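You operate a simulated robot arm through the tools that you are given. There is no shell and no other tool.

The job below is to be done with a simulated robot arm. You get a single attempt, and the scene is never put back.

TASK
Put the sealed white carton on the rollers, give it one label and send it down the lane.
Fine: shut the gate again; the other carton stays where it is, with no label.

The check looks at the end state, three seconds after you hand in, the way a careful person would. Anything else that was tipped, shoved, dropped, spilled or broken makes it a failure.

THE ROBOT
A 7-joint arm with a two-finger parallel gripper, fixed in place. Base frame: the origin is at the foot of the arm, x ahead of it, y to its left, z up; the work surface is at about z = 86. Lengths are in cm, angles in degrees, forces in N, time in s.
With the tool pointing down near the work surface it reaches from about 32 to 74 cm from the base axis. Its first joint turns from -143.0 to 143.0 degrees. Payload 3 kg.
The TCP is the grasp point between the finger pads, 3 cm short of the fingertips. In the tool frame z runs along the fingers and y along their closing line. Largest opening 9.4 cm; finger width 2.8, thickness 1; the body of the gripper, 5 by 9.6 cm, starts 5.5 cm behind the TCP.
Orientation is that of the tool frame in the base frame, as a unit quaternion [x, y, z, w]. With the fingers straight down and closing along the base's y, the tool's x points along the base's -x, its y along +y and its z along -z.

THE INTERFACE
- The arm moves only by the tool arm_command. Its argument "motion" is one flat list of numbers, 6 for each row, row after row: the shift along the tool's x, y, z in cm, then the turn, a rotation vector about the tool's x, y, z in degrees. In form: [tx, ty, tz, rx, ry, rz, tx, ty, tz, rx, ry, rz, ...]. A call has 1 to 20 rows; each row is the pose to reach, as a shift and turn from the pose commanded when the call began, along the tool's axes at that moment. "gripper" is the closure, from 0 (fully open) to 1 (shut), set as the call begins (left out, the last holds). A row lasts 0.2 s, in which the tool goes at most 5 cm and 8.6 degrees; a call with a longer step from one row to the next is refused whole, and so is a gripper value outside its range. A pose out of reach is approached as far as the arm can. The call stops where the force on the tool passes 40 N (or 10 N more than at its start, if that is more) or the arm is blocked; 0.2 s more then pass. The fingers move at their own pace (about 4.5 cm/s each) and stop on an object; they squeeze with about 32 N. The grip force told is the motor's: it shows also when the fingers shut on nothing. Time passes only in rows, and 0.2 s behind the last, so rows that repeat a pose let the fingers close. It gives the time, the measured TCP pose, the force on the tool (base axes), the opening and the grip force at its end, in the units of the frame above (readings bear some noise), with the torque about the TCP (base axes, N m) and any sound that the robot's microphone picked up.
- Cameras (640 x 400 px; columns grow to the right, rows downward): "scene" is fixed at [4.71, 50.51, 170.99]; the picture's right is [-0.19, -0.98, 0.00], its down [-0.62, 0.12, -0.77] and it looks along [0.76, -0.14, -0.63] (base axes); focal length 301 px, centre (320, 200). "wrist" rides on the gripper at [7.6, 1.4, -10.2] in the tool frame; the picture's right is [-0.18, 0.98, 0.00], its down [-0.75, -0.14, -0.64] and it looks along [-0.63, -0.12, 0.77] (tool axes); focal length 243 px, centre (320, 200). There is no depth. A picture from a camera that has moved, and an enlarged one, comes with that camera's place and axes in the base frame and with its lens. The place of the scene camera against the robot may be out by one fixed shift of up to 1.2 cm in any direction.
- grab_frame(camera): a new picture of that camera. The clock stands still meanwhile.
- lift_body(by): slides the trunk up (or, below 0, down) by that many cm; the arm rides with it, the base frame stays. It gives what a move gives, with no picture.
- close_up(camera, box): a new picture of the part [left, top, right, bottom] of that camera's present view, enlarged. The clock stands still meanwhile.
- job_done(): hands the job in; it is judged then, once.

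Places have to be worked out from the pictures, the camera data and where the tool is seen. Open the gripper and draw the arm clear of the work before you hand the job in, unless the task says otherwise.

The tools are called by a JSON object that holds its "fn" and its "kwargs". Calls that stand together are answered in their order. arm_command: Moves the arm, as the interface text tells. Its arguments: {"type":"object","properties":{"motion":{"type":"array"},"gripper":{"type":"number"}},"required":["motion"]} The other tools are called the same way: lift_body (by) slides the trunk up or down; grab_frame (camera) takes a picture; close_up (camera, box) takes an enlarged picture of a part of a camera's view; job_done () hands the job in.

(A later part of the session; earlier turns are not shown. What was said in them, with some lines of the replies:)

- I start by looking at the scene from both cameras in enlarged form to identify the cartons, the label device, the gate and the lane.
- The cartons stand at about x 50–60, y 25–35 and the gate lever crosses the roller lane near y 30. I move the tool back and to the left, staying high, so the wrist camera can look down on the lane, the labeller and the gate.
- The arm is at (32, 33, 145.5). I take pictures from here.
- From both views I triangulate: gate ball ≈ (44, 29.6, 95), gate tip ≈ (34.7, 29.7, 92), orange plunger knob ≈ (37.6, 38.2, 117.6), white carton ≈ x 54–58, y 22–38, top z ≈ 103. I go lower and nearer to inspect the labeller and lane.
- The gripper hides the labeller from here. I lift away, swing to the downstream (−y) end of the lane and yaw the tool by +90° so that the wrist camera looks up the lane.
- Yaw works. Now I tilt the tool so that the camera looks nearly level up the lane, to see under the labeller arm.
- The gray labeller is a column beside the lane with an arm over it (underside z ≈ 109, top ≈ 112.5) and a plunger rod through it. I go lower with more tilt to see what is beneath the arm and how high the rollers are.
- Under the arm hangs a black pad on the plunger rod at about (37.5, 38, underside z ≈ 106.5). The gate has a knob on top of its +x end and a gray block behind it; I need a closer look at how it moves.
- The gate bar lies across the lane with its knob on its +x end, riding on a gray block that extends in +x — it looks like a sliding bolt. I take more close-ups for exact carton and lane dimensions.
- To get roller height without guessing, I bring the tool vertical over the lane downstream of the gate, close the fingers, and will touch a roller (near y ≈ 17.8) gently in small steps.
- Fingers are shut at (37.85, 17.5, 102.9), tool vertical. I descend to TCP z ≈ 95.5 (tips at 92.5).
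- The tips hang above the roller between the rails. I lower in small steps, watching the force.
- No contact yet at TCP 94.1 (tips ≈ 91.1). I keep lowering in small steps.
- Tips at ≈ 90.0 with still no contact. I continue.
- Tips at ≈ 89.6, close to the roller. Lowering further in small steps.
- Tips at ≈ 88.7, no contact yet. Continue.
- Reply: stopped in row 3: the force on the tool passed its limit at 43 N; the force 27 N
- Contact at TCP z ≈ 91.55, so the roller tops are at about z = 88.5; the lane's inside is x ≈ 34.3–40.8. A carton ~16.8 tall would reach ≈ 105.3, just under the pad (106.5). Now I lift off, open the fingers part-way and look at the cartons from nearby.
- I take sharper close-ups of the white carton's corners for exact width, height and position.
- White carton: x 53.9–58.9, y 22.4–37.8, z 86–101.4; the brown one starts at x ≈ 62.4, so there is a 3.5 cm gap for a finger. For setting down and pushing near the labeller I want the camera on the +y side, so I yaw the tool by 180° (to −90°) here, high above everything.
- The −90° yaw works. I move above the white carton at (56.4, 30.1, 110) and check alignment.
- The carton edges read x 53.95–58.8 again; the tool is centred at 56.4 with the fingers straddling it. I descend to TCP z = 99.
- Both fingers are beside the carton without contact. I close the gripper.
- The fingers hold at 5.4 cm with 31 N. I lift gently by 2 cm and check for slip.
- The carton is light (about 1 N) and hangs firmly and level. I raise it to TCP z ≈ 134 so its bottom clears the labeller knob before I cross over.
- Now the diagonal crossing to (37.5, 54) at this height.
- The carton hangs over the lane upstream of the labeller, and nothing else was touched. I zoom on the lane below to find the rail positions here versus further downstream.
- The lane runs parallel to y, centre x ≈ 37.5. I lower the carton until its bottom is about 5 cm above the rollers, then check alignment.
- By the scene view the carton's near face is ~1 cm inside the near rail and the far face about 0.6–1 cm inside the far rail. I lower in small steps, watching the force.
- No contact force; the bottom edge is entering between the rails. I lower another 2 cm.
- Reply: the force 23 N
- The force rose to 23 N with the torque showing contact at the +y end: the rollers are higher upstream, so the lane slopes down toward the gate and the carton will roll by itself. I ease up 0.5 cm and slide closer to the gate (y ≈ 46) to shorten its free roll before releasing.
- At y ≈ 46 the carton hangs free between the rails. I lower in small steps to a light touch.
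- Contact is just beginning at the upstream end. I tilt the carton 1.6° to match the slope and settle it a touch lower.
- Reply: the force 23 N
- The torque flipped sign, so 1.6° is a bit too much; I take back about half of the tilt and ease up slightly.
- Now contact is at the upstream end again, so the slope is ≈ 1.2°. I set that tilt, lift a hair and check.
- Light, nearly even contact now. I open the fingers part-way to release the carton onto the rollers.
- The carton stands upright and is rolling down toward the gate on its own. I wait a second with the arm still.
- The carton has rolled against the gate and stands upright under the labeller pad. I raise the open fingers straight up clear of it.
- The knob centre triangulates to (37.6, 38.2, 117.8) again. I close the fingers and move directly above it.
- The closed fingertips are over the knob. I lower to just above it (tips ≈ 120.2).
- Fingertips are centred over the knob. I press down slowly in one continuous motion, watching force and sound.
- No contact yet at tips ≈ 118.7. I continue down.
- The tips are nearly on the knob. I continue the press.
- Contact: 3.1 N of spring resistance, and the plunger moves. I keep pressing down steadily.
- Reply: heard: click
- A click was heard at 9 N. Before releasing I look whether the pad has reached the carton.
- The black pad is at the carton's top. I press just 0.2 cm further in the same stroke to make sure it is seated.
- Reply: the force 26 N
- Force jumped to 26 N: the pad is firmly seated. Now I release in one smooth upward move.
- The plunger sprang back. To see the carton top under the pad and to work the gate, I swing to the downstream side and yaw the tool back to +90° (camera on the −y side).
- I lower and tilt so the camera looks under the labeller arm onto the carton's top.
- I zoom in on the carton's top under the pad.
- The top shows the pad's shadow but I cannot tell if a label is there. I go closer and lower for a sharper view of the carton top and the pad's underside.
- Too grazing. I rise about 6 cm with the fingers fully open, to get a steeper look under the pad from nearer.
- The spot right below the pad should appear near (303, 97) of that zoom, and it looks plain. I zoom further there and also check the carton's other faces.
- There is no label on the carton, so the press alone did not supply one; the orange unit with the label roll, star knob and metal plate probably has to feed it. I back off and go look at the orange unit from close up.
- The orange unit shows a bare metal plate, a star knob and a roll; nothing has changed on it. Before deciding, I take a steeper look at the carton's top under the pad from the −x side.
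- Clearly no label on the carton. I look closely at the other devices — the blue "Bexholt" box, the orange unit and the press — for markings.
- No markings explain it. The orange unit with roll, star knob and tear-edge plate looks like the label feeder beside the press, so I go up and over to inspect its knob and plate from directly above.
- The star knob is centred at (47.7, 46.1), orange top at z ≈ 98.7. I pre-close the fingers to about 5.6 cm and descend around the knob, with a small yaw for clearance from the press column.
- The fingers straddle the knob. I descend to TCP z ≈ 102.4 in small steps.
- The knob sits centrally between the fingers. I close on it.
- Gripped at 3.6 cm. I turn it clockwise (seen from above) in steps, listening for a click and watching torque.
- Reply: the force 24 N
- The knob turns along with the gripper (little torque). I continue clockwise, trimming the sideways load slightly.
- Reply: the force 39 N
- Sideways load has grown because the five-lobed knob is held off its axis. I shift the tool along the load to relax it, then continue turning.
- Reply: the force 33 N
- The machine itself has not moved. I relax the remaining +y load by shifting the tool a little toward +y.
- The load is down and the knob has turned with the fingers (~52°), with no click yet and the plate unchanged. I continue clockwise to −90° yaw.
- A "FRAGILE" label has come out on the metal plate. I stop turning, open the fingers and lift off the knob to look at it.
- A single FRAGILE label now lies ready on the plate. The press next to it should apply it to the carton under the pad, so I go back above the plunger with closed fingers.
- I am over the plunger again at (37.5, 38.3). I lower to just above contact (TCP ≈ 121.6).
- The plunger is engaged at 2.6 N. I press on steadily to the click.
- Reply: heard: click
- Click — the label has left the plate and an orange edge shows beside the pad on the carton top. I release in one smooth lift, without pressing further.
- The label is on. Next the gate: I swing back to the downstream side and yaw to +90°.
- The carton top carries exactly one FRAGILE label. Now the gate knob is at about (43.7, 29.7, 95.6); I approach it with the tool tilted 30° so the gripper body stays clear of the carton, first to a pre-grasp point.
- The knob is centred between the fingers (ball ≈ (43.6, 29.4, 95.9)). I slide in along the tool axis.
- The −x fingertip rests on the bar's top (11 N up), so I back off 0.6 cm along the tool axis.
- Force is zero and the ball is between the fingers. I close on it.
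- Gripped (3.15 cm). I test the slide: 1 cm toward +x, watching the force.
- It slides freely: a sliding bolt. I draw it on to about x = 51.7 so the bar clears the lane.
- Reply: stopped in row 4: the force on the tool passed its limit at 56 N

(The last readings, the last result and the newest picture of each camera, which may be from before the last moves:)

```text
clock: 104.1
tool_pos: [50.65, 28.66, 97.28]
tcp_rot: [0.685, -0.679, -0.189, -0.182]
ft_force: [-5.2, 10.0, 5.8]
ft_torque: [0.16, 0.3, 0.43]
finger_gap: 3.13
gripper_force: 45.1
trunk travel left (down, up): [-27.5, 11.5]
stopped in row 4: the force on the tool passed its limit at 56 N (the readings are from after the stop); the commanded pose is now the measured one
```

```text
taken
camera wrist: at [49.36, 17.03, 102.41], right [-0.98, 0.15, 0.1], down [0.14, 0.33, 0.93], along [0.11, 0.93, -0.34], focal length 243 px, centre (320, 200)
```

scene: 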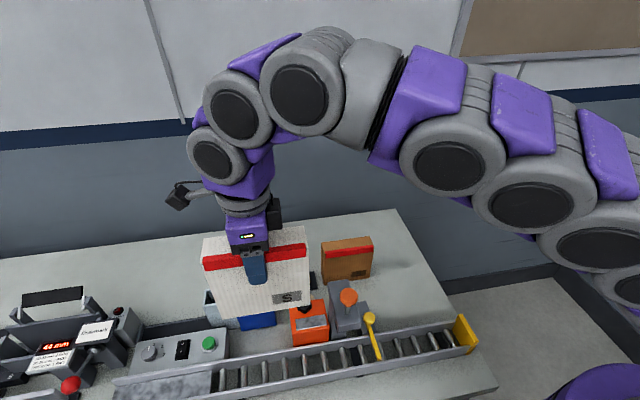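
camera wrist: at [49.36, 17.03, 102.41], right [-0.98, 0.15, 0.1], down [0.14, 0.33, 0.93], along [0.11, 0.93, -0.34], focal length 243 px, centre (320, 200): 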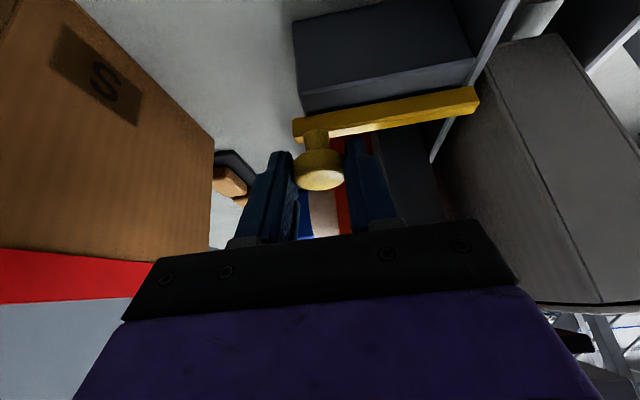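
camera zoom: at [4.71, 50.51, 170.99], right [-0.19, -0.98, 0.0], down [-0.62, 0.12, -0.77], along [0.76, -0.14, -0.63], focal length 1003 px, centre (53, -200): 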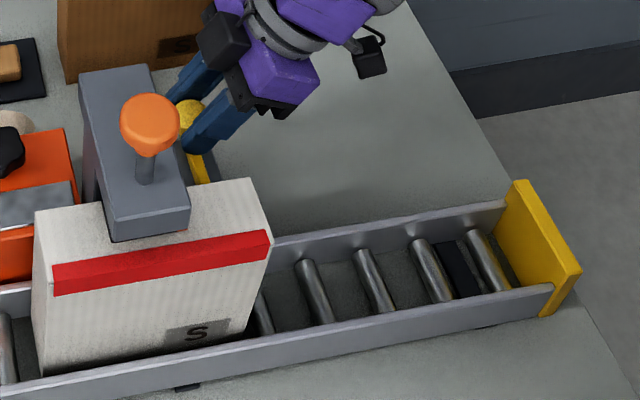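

The gate reached its open stop (x ≈ 50.7) and the lane is clear. I hold still and let the carton roll.

{"fn": "arm_command", "kwargs": {"motion": [0, 0, 0, 0, 0, 0, 0, 0, 0, 0, 0, 0, 0, 0, 0, 0, 0, 0, 0, 0, 0, 0, 0, 0, 0, 0, 0, 0, 0, 0, 0, 0, 0, 0, 0, 0]}}

{"fn": "close_up", "kwargs": {"camera": "scene", "box": [320, 260, 480, 380]}}

```text
clock: 105.5
tool_pos: [50.64, 28.78, 97.29]
tcp_rot: [0.685, -0.68, -0.187, -0.184]
ft_force: [-9.5, 22.6, 8.3]
ft_torque: [0.59, 0.21, 0.12]
finger_gap: 3.15
gripper_force: 44.9
trunk travel left (down, up): [-27.5, 11.5]
```

```text
3.33 times, centred on (400, 320) of scene
camera zoom: at [4.71, 50.51, 170.99], right [-0.19, -0.98, 0.0], down [-0.62, 0.12, -0.77], along [0.76, -0.14, -0.63], focal length 1003 px, centre (53, -200)
```

zoom: 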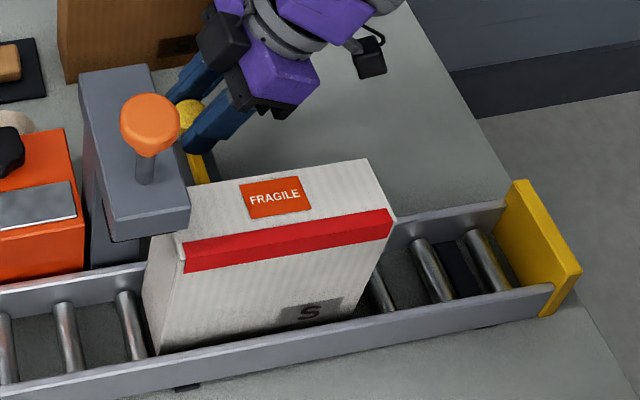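

The carton is rolling down the lane, showing its FRAGILE label. I wait for it to reach the end stop.

{"fn": "arm_command", "kwargs": {"motion": [0, 0, 0, 0, 0, 0, 0, 0, 0, 0, 0, 0, 0, 0, 0, 0, 0, 0, 0, 0, 0, 0, 0, 0, 0, 0, 0, 0, 0, 0, 0, 0, 0, 0, 0, 0, 0, 0, 0, 0, 0, 0, 0, 0, 0, 0, 0, 0]}}

{"fn": "close_up", "kwargs": {"camera": "scene", "box": [330, 260, 490, 380]}}

{"fn": "grab_frame", "kwargs": {"camera": "wrist"}}

```text
clock: 107.3
tool_pos: [50.63, 28.68, 97.38]
tcp_rot: [0.684, -0.681, -0.186, -0.183]
ft_force: [-11.0, 30.0, 10.0]
ft_torque: [0.68, 0.21, 0.07]
finger_gap: 3.13
gripper_force: 45.1
trunk travel left (down, up): [-27.5, 11.5]
```

```text
3.33 times, centred on (410, 320) of scene
camera zoom: at [4.71, 50.51, 170.99], right [-0.19, -0.98, 0.0], down [-0.62, 0.12, -0.77], along [0.76, -0.14, -0.63], focal length 1003 px, centre (20, -200)
```

zoom: 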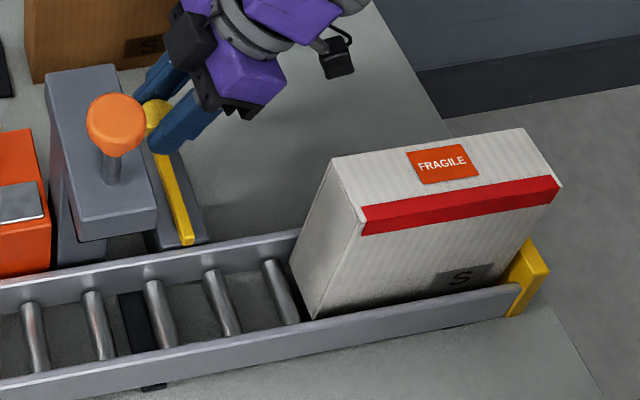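

```text
taken
camera wrist: at [49.33, 17.03, 102.43], right [-0.98, 0.15, 0.1], down [0.14, 0.33, 0.93], along [0.11, 0.93, -0.34], focal length 243 px, centre (320, 200)
```

wrist: 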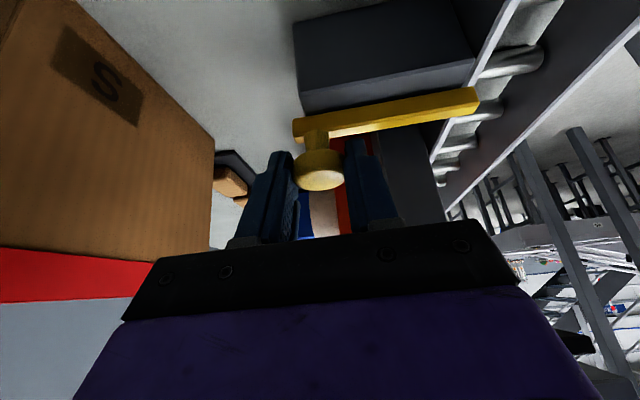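

The carton rests upright against the yellow end stop with one FRAGILE label. To shut the gate without the tilted camera coming near the carton, I release the knob, back off and come back with the tool vertical.

{"fn": "arm_command", "kwargs": {"motion": [0, 0, 0, 0, 0, 0, 0, 0, 0, 0, 0, 0, 0, 0, -0.5, 0, 0, 0, 0, 0, -3, 0, 0, 0, 0, 0, -6, 0, 0, 0, 0, 0, -9, 0, 0, 0, 0, 0, -9, 0, 0, 0], "gripper": 0.5}}

{"fn": "close_up", "kwargs": {"camera": "wrist", "box": [240, 20, 440, 200]}}

```text
clock: 108.9
tool_pos: [50.86, 24.1, 104.96]
tcp_rot: [0.684, -0.681, -0.187, -0.182]
ft_force: [-0.4, 0.6, 0.5]
ft_torque: [-0.01, -0.01, 0.01]
finger_gap: 4.7
gripper_force: 0.0
trunk travel left (down, up): [-27.5, 11.5]
```

```text
2.22 times, centred on (340, 110) of wrist
camera zoom: at [49.55, 12.57, 110.16], right [-0.98, 0.15, 0.1], down [0.14, 0.33, 0.93], along [0.11, 0.93, -0.35], focal length 539 px, centre (276, 400)
```

zoom: 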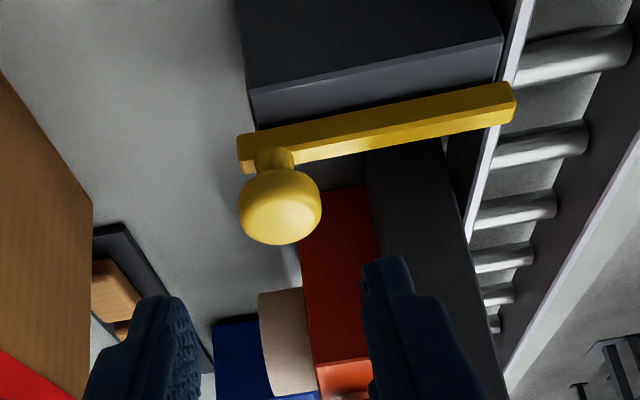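

The gate stays open by itself. I straighten the tool to vertical and position above the knob.

{"fn": "arm_command", "kwargs": {"motion": [-1.5, 0, 0, 0, 7.5, 0, -3, 0, 0, 0, 15, 0, -4.5, 0.1, 0, 0, 22.5, 0, -6.09, 0.1, 0, 0, 30, 0, -6.09, 0.1, 0, 0, 30, 0]}}

{"fn": "grab_frame", "kwargs": {"camera": "wrist"}}

{"fn": "close_up", "kwargs": {"camera": "wrist", "box": [240, 20, 440, 200]}}

{"fn": "close_up", "kwargs": {"camera": "scene", "box": [310, 240, 490, 380]}}

```text
clock: 110.1
tool_pos: [50.59, 28.91, 108.21]
tcp_rot: [0.709, -0.705, -0.004, 0.0]
ft_force: [-0.4, -0.3, 0.1]
ft_torque: [-0.01, 0.01, 0.01]
finger_gap: 4.7
gripper_force: 0.0
trunk travel left (down, up): [-27.5, 11.5]
```

```text
taken
camera wrist: at [49.39, 21.3, 118.53], right [-0.98, 0.18, 0.01], down [0.14, 0.75, 0.65], along [0.11, 0.64, -0.76], focal length 243 px, centre (320, 200)
```

wrist: 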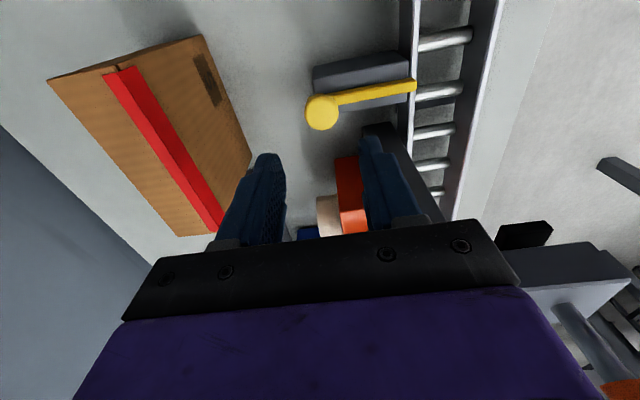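

```text
2.22 times, centred on (340, 110) of wrist
camera zoom: at [49.39, 21.3, 118.53], right [-0.98, 0.18, 0.01], down [0.14, 0.75, 0.65], along [0.11, 0.64, -0.76], focal length 539 px, centre (276, 400)
```

zoom: 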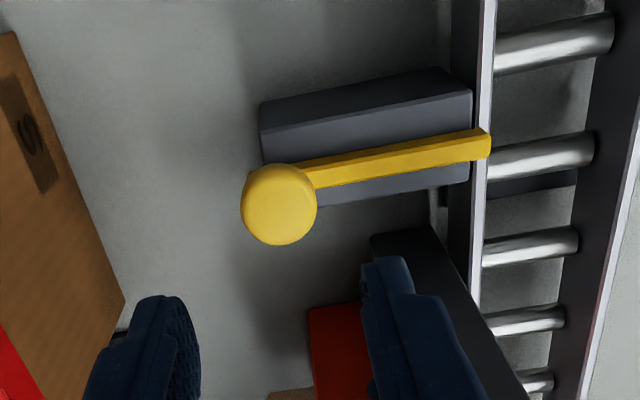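

```text
2.86 times, centred on (400, 310) of scene
camera zoom: at [4.71, 50.51, 170.99], right [-0.19, -0.98, 0.0], down [-0.62, 0.12, -0.77], along [0.76, -0.14, -0.63], focal length 859 px, centre (91, -114)
```

zoom: 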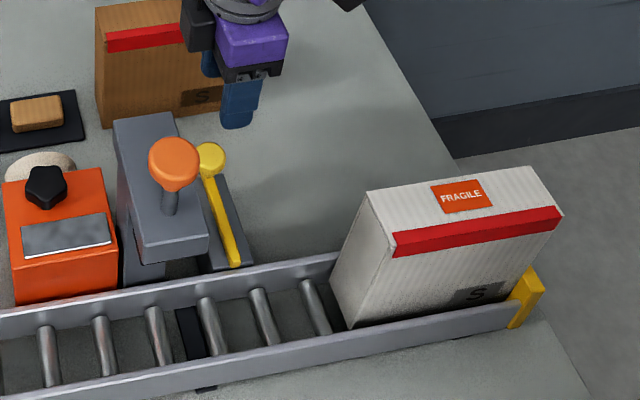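

The knob is at (50.8, 29.6). I lower the vertical fingers around it.

{"fn": "arm_command", "kwargs": {"motion": [-0.5, -0.1, 3, 0, 0, 0, -0.5, -0.1, 6, 0, 0, 0, -0.5, -0.1, 8.5, 0, 0, 0, -0.5, -0.1, 10, 0, 0, 0, -0.5, -0.1, 11, 0, 0, 0, -0.5, -0.1, 11, 0, 0, 0]}}

{"fn": "close_up", "kwargs": {"camera": "wrist", "box": [240, 20, 440, 200]}}

{"fn": "close_up", "kwargs": {"camera": "scene", "box": [310, 240, 430, 350]}}

```text
clock: 111.5
tool_pos: [50.7, 29.98, 97.03]
tcp_rot: [0.71, -0.704, -0.003, 0.0]
ft_force: [-0.7, 0.0, -0.6]
ft_torque: [0.0, -0.03, -0.02]
finger_gap: 4.7
gripper_force: 0.1
trunk travel left (down, up): [-27.5, 11.5]
```

```text
2.22 times, centred on (340, 110) of wrist
camera zoom: at [49.35, 22.44, 107.38], right [-0.98, 0.18, 0.01], down [0.14, 0.75, 0.65], along [0.11, 0.64, -0.76], focal length 539 px, centre (276, 400)
```

zoom: 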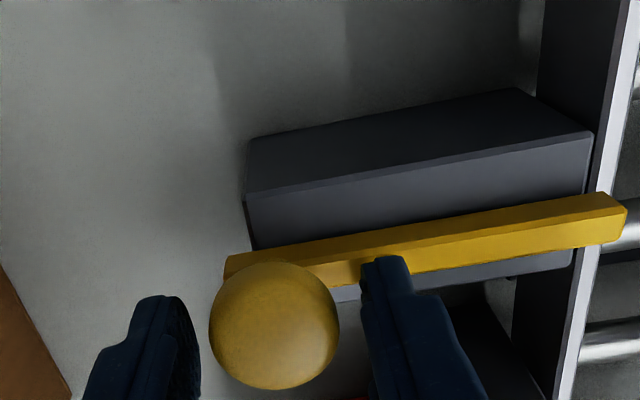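

```text
3.64 times, centred on (370, 295) of scene
camera zoom: at [4.71, 50.51, 170.99], right [-0.19, -0.98, 0.0], down [-0.62, 0.12, -0.77], along [0.76, -0.14, -0.63], focal length 1094 px, centre (138, -146)
```

zoom: 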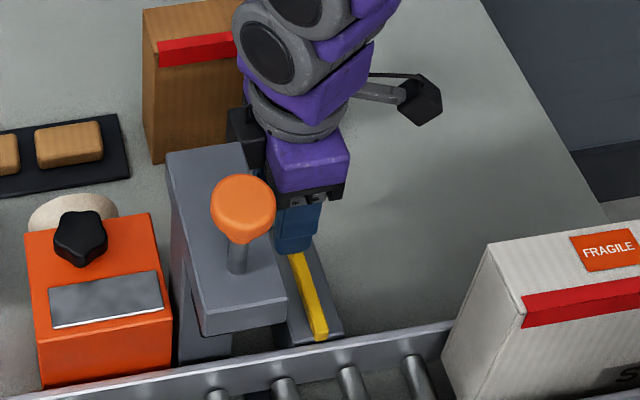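

The knob is between the fingers. I shift 0.7 cm toward −y (keeping the gripper's side housing clear of the press column) and close on the knob.

{"fn": "arm_command", "kwargs": {"motion": [0.4, 0, 0, 0, 0, 0, 0.7, 0, 0, 0, 0, 0, 0.7, 0, 0, 0, 0, 0]}}

{"fn": "arm_command", "kwargs": {"motion": [0, 0, 0, 0, 0, 0, 0, 0, 0, 0, 0, 0, 0, 0, 0, 0, 0, 0, 0, 0, 0, 0, 0, 0], "gripper": 1}}

```text
clock: 112.3
tool_pos: [50.75, 29.11, 97.02]
tcp_rot: [0.709, -0.705, -0.004, -0.001]
ft_force: [0.4, -0.5, 0.0]
ft_torque: [-0.01, 0.04, 0.05]
finger_gap: 4.71
gripper_force: 0.1
trunk travel left (down, up): [-27.5, 11.5]
```

```text
clock: 113.3
tool_pos: [50.66, 28.98, 97.1]
tcp_rot: [0.71, -0.705, -0.004, -0.001]
ft_force: [-7.0, 1.2, -2.3]
ft_torque: [0.04, 0.14, 0.04]
finger_gap: 3.11
gripper_force: 44.7
trunk travel left (down, up): [-27.5, 11.5]
```

Gripped at 3.1 cm. I slide the gate back toward −x by 6.6 cm first.

{"fn": "arm_command", "kwargs": {"motion": [0, 1.2, 0, 0, 0, 0, 0, 2.6, 0, 0, 0, 0, 0, 4, 0, 0, 0, 0, 0, 5.4, 0, 0, 0, 0, 0, 6.6, 0, 0, 0, 0, 0, 6.6, 0, 0, 0, 0]}}

{"fn": "close_up", "kwargs": {"camera": "scene", "box": [310, 260, 430, 370]}}

```text
clock: 114.7
tool_pos: [44.05, 29.01, 97.08]
tcp_rot: [0.71, -0.705, -0.005, 0.001]
ft_force: [-1.4, 3.3, -18.0]
ft_torque: [-0.13, -0.02, 0.06]
finger_gap: 3.13
gripper_force: 45.1
trunk travel left (down, up): [-27.5, 11.5]
```

```text
3.64 times, centred on (370, 315) of scene
camera zoom: at [4.71, 50.51, 170.99], right [-0.19, -0.98, 0.0], down [-0.62, 0.12, -0.77], along [0.76, -0.14, -0.63], focal length 1094 px, centre (138, -218)
```

zoom: 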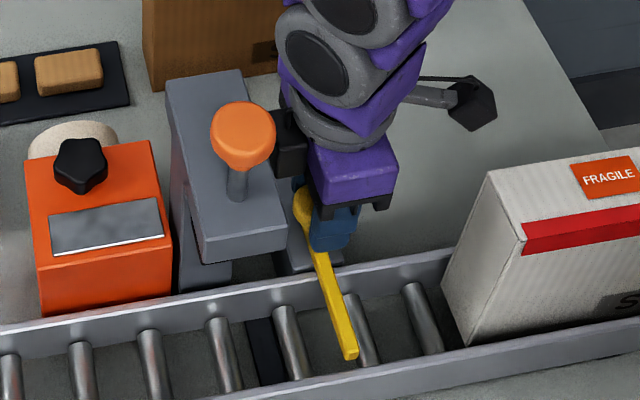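

The bar is almost across again. I push the last half centimetre gently.

{"fn": "arm_command", "kwargs": {"motion": [0, 0.2, 0, 0, 0, 0, 0, 0.4, 0, 0, 0, 0, 0, 0.4, 0, 0, 0, 0]}}

{"fn": "close_up", "kwargs": {"camera": "scene", "box": [310, 260, 430, 370]}}

```text
clock: 115.5
tool_pos: [43.72, 29.01, 97.11]
tcp_rot: [0.709, -0.705, -0.005, 0.0]
ft_force: [0.0, 4.3, -17.6]
ft_torque: [-0.13, 0.09, 0.02]
finger_gap: 3.14
gripper_force: 45.0
trunk travel left (down, up): [-27.5, 11.5]
```

```text
3.64 times, centred on (370, 315) of scene
camera zoom: at [4.71, 50.51, 170.99], right [-0.19, -0.98, 0.0], down [-0.62, 0.12, -0.77], along [0.76, -0.14, -0.63], focal length 1094 px, centre (138, -218)
```

zoom: 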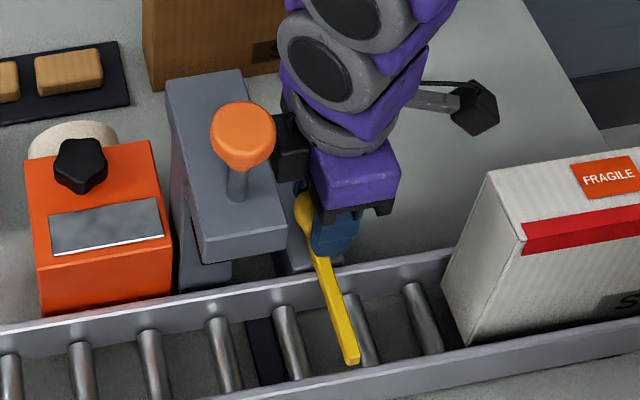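

The tip is perhaps 0.2–0.3 cm short of its original spot. I push a little more, watching for the closed stop.

{"fn": "arm_command", "kwargs": {"motion": [0, 0.15, 0, 0, 0, 0, 0, 0.3, 0, 0, 0, 0, 0, 0.3, 0, 0, 0, 0]}}

{"fn": "close_up", "kwargs": {"camera": "scene", "box": [370, 310, 450, 370]}}

```text
clock: 116.3
tool_pos: [43.54, 29.06, 97.02]
tcp_rot: [0.71, -0.705, -0.004, -0.001]
ft_force: [12.3, 2.7, -16.9]
ft_torque: [-0.17, -0.33, -0.02]
finger_gap: 3.13
gripper_force: 44.7
trunk travel left (down, up): [-27.5, 11.5]
```

```text
6.67 times, centred on (410, 340) of scene
camera zoom: at [4.71, 50.51, 170.99], right [-0.19, -0.98, 0.0], down [-0.62, 0.12, -0.77], along [0.76, -0.14, -0.63], focal length 2005 px, centre (-280, -733)
```

zoom: 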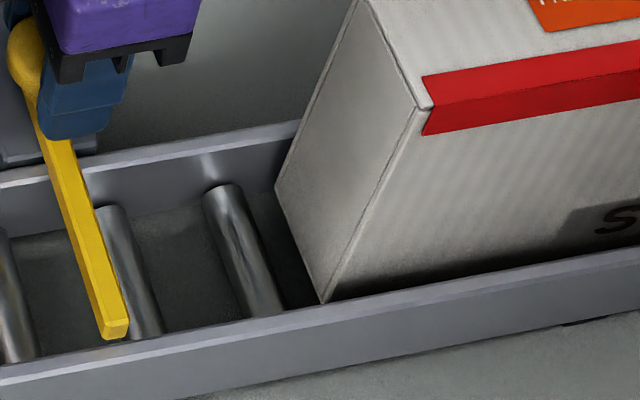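

The tip matches its original position exactly and 12 N shows the closed stop. I open the fingers and lift straight up.

{"fn": "arm_command", "kwargs": {"motion": [0, -0.15, 0, 0, 0, 0, 0, -0.15, 0, 0, 0, 0, 0, -0.15, 0, 0, 0, 0, 0, -0.15, 0, 0, 0, 0], "gripper": 0.48}}

{"fn": "arm_command", "kwargs": {"motion": [0, 0, -1.5, 0, 0, 0, 0, 0, -4, 0, 0, 0, 0, 0, -8, 0, 0, 0, 0.5, 0, -12, 0, 0, 0, 1, 0, -16, 0, 0, 0, 2, 0, -20, 0, 0, 0, 3, 0, -24, 0, 0, 0, 3, 0, -24, 0, 0, 0]}}

{"fn": "grab_frame", "kwargs": {"camera": "scene"}}

{"fn": "close_up", "kwargs": {"camera": "scene", "box": [280, 240, 490, 390]}}

```text
clock: 117.3
tool_pos: [43.46, 29.04, 97.11]
tcp_rot: [0.71, -0.705, -0.005, -0.001]
ft_force: [0.1, 0.1, -0.1]
ft_torque: [0.04, 0.03, -0.04]
finger_gap: 4.86
gripper_force: 0.0
trunk travel left (down, up): [-27.5, 11.5]
```

```text
clock: 119.1
tool_pos: [43.98, 26.04, 121.2]
tcp_rot: [0.71, -0.704, -0.004, 0.001]
ft_force: [0.9, -0.5, 0.3]
ft_torque: [0.01, 0.05, 0.01]
finger_gap: 4.9
gripper_force: 0.1
trunk travel left (down, up): [-27.5, 11.5]
```

```text
taken
```

scene: 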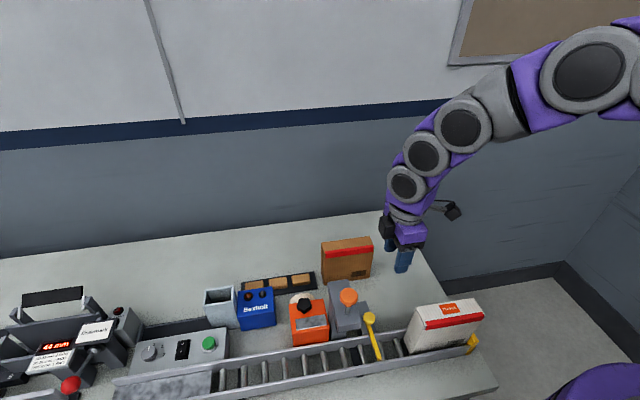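

```text
2.67 times, centred on (385, 315) of scene
camera zoom: at [4.71, 50.51, 170.99], right [-0.19, -0.98, 0.0], down [-0.62, 0.12, -0.77], along [0.76, -0.14, -0.63], focal length 802 px, centre (147, -107)
```

zoom: 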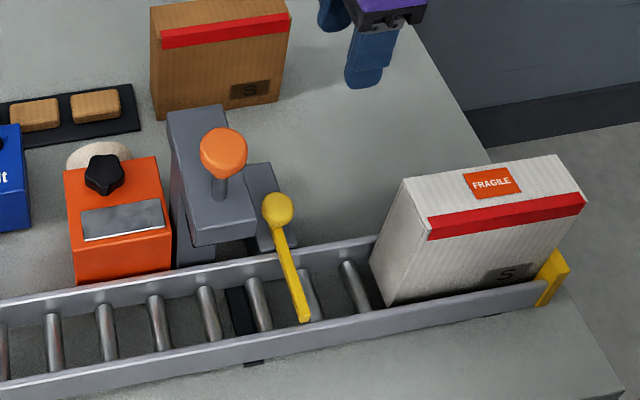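

Gate shut, carton labelled at the lane's end, brown carton untouched. I raise the arm to about its starting place with the gripper fully open, then check details.

{"fn": "arm_command", "kwargs": {"motion": [1, -1, -3.5, 0, 0, 0, 2, -2, -7, 0, 0, 0, 3.5, -3, -10.5, 0, 0, 0, 5, -4, -14, 0, 0, 0, 6.5, -5, -17.5, 0, 0, 0, 8, -5, -21, 0, 0, 0, 8, -5, -24, 0, 0, 0, 8, -5, -24, 0, 0, 0], "gripper": 0}}

{"fn": "close_up", "kwargs": {"camera": "scene", "box": [390, 285, 500, 375]}}

{"fn": "close_up", "kwargs": {"camera": "scene", "box": [200, 225, 420, 385]}}

{"fn": "grab_frame", "kwargs": {"camera": "wrist"}}

```text
clock: 120.9
tool_pos: [48.9, 17.86, 145.01]
tcp_rot: [0.71, -0.704, -0.004, 0.0]
ft_force: [-0.1, 0.1, -1.5]
ft_torque: [0.0, 0.02, -0.03]
finger_gap: 9.4
gripper_force: 0.1
trunk travel left (down, up): [-27.5, 11.5]
```

```text
4.44 times, centred on (445, 330) of scene
camera zoom: at [4.71, 50.51, 170.99], right [-0.19, -0.98, 0.0], down [-0.62, 0.12, -0.77], along [0.76, -0.14, -0.63], focal length 1337 px, centre (-236, -378)
```

zoom: 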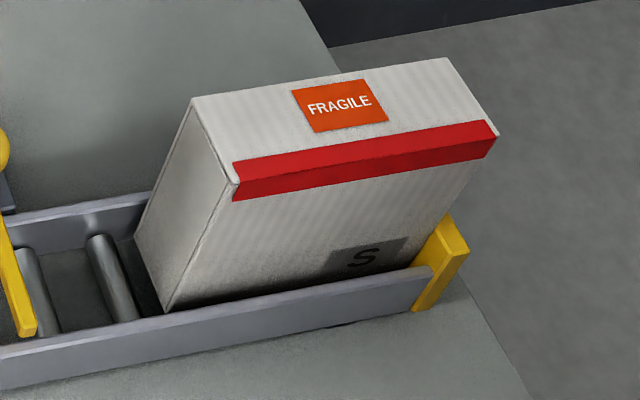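

```text
2.50 times, centred on (310, 305) of scene
camera zoom: at [4.71, 50.51, 170.99], right [-0.19, -0.98, 0.0], down [-0.62, 0.12, -0.77], along [0.76, -0.14, -0.63], focal length 752 px, centre (345, -62)
```

zoom: 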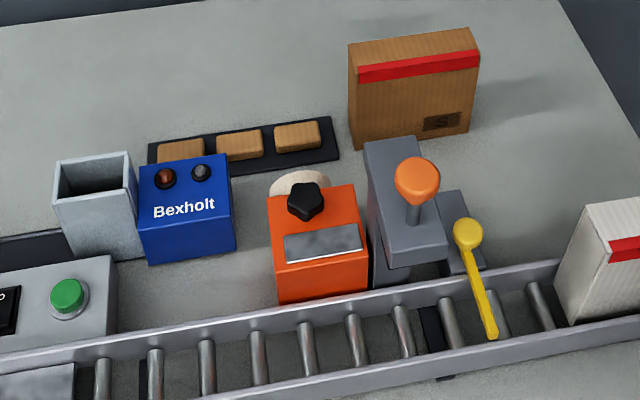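

```text
taken
camera wrist: at [47.69, 10.27, 155.4], right [-0.98, 0.18, 0.01], down [0.14, 0.75, 0.65], along [0.11, 0.64, -0.76], focal length 243 px, centre (320, 200)
```

wrist: 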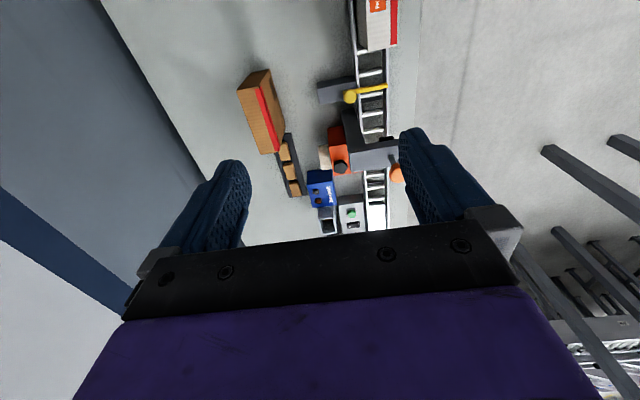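

Everything is as it should be. The white carton stands upright against the lane's end stop with one FRAGILE label, and the gate is shut. The brown carton and the other items are where they were, and the arm is clear with the gripper open. I hand the job in.

{"fn": "job_done", "kwargs": {}}

```text
The job is handed in.
```

The white carton is at the end of the lane, upright against the yellow end stop, with one FRAGILE label on top. The gate is shut again. The brown carton stayed where it was and has no label, and I saw nothing else moved or knocked over. The arm is raised clear with the gripper open.

- **Two presses:** I pressed the labeller twice. The first press clicked but left no label, because none had been fed. I then turned the black knob on the orange unit to feed one label and pressed again, and the carton top shows just that one.
- **Gate stop:** Opening the gate, the arm briefly hit its open stop at 56 N. The gate still slid normally afterwards and is back where it started.
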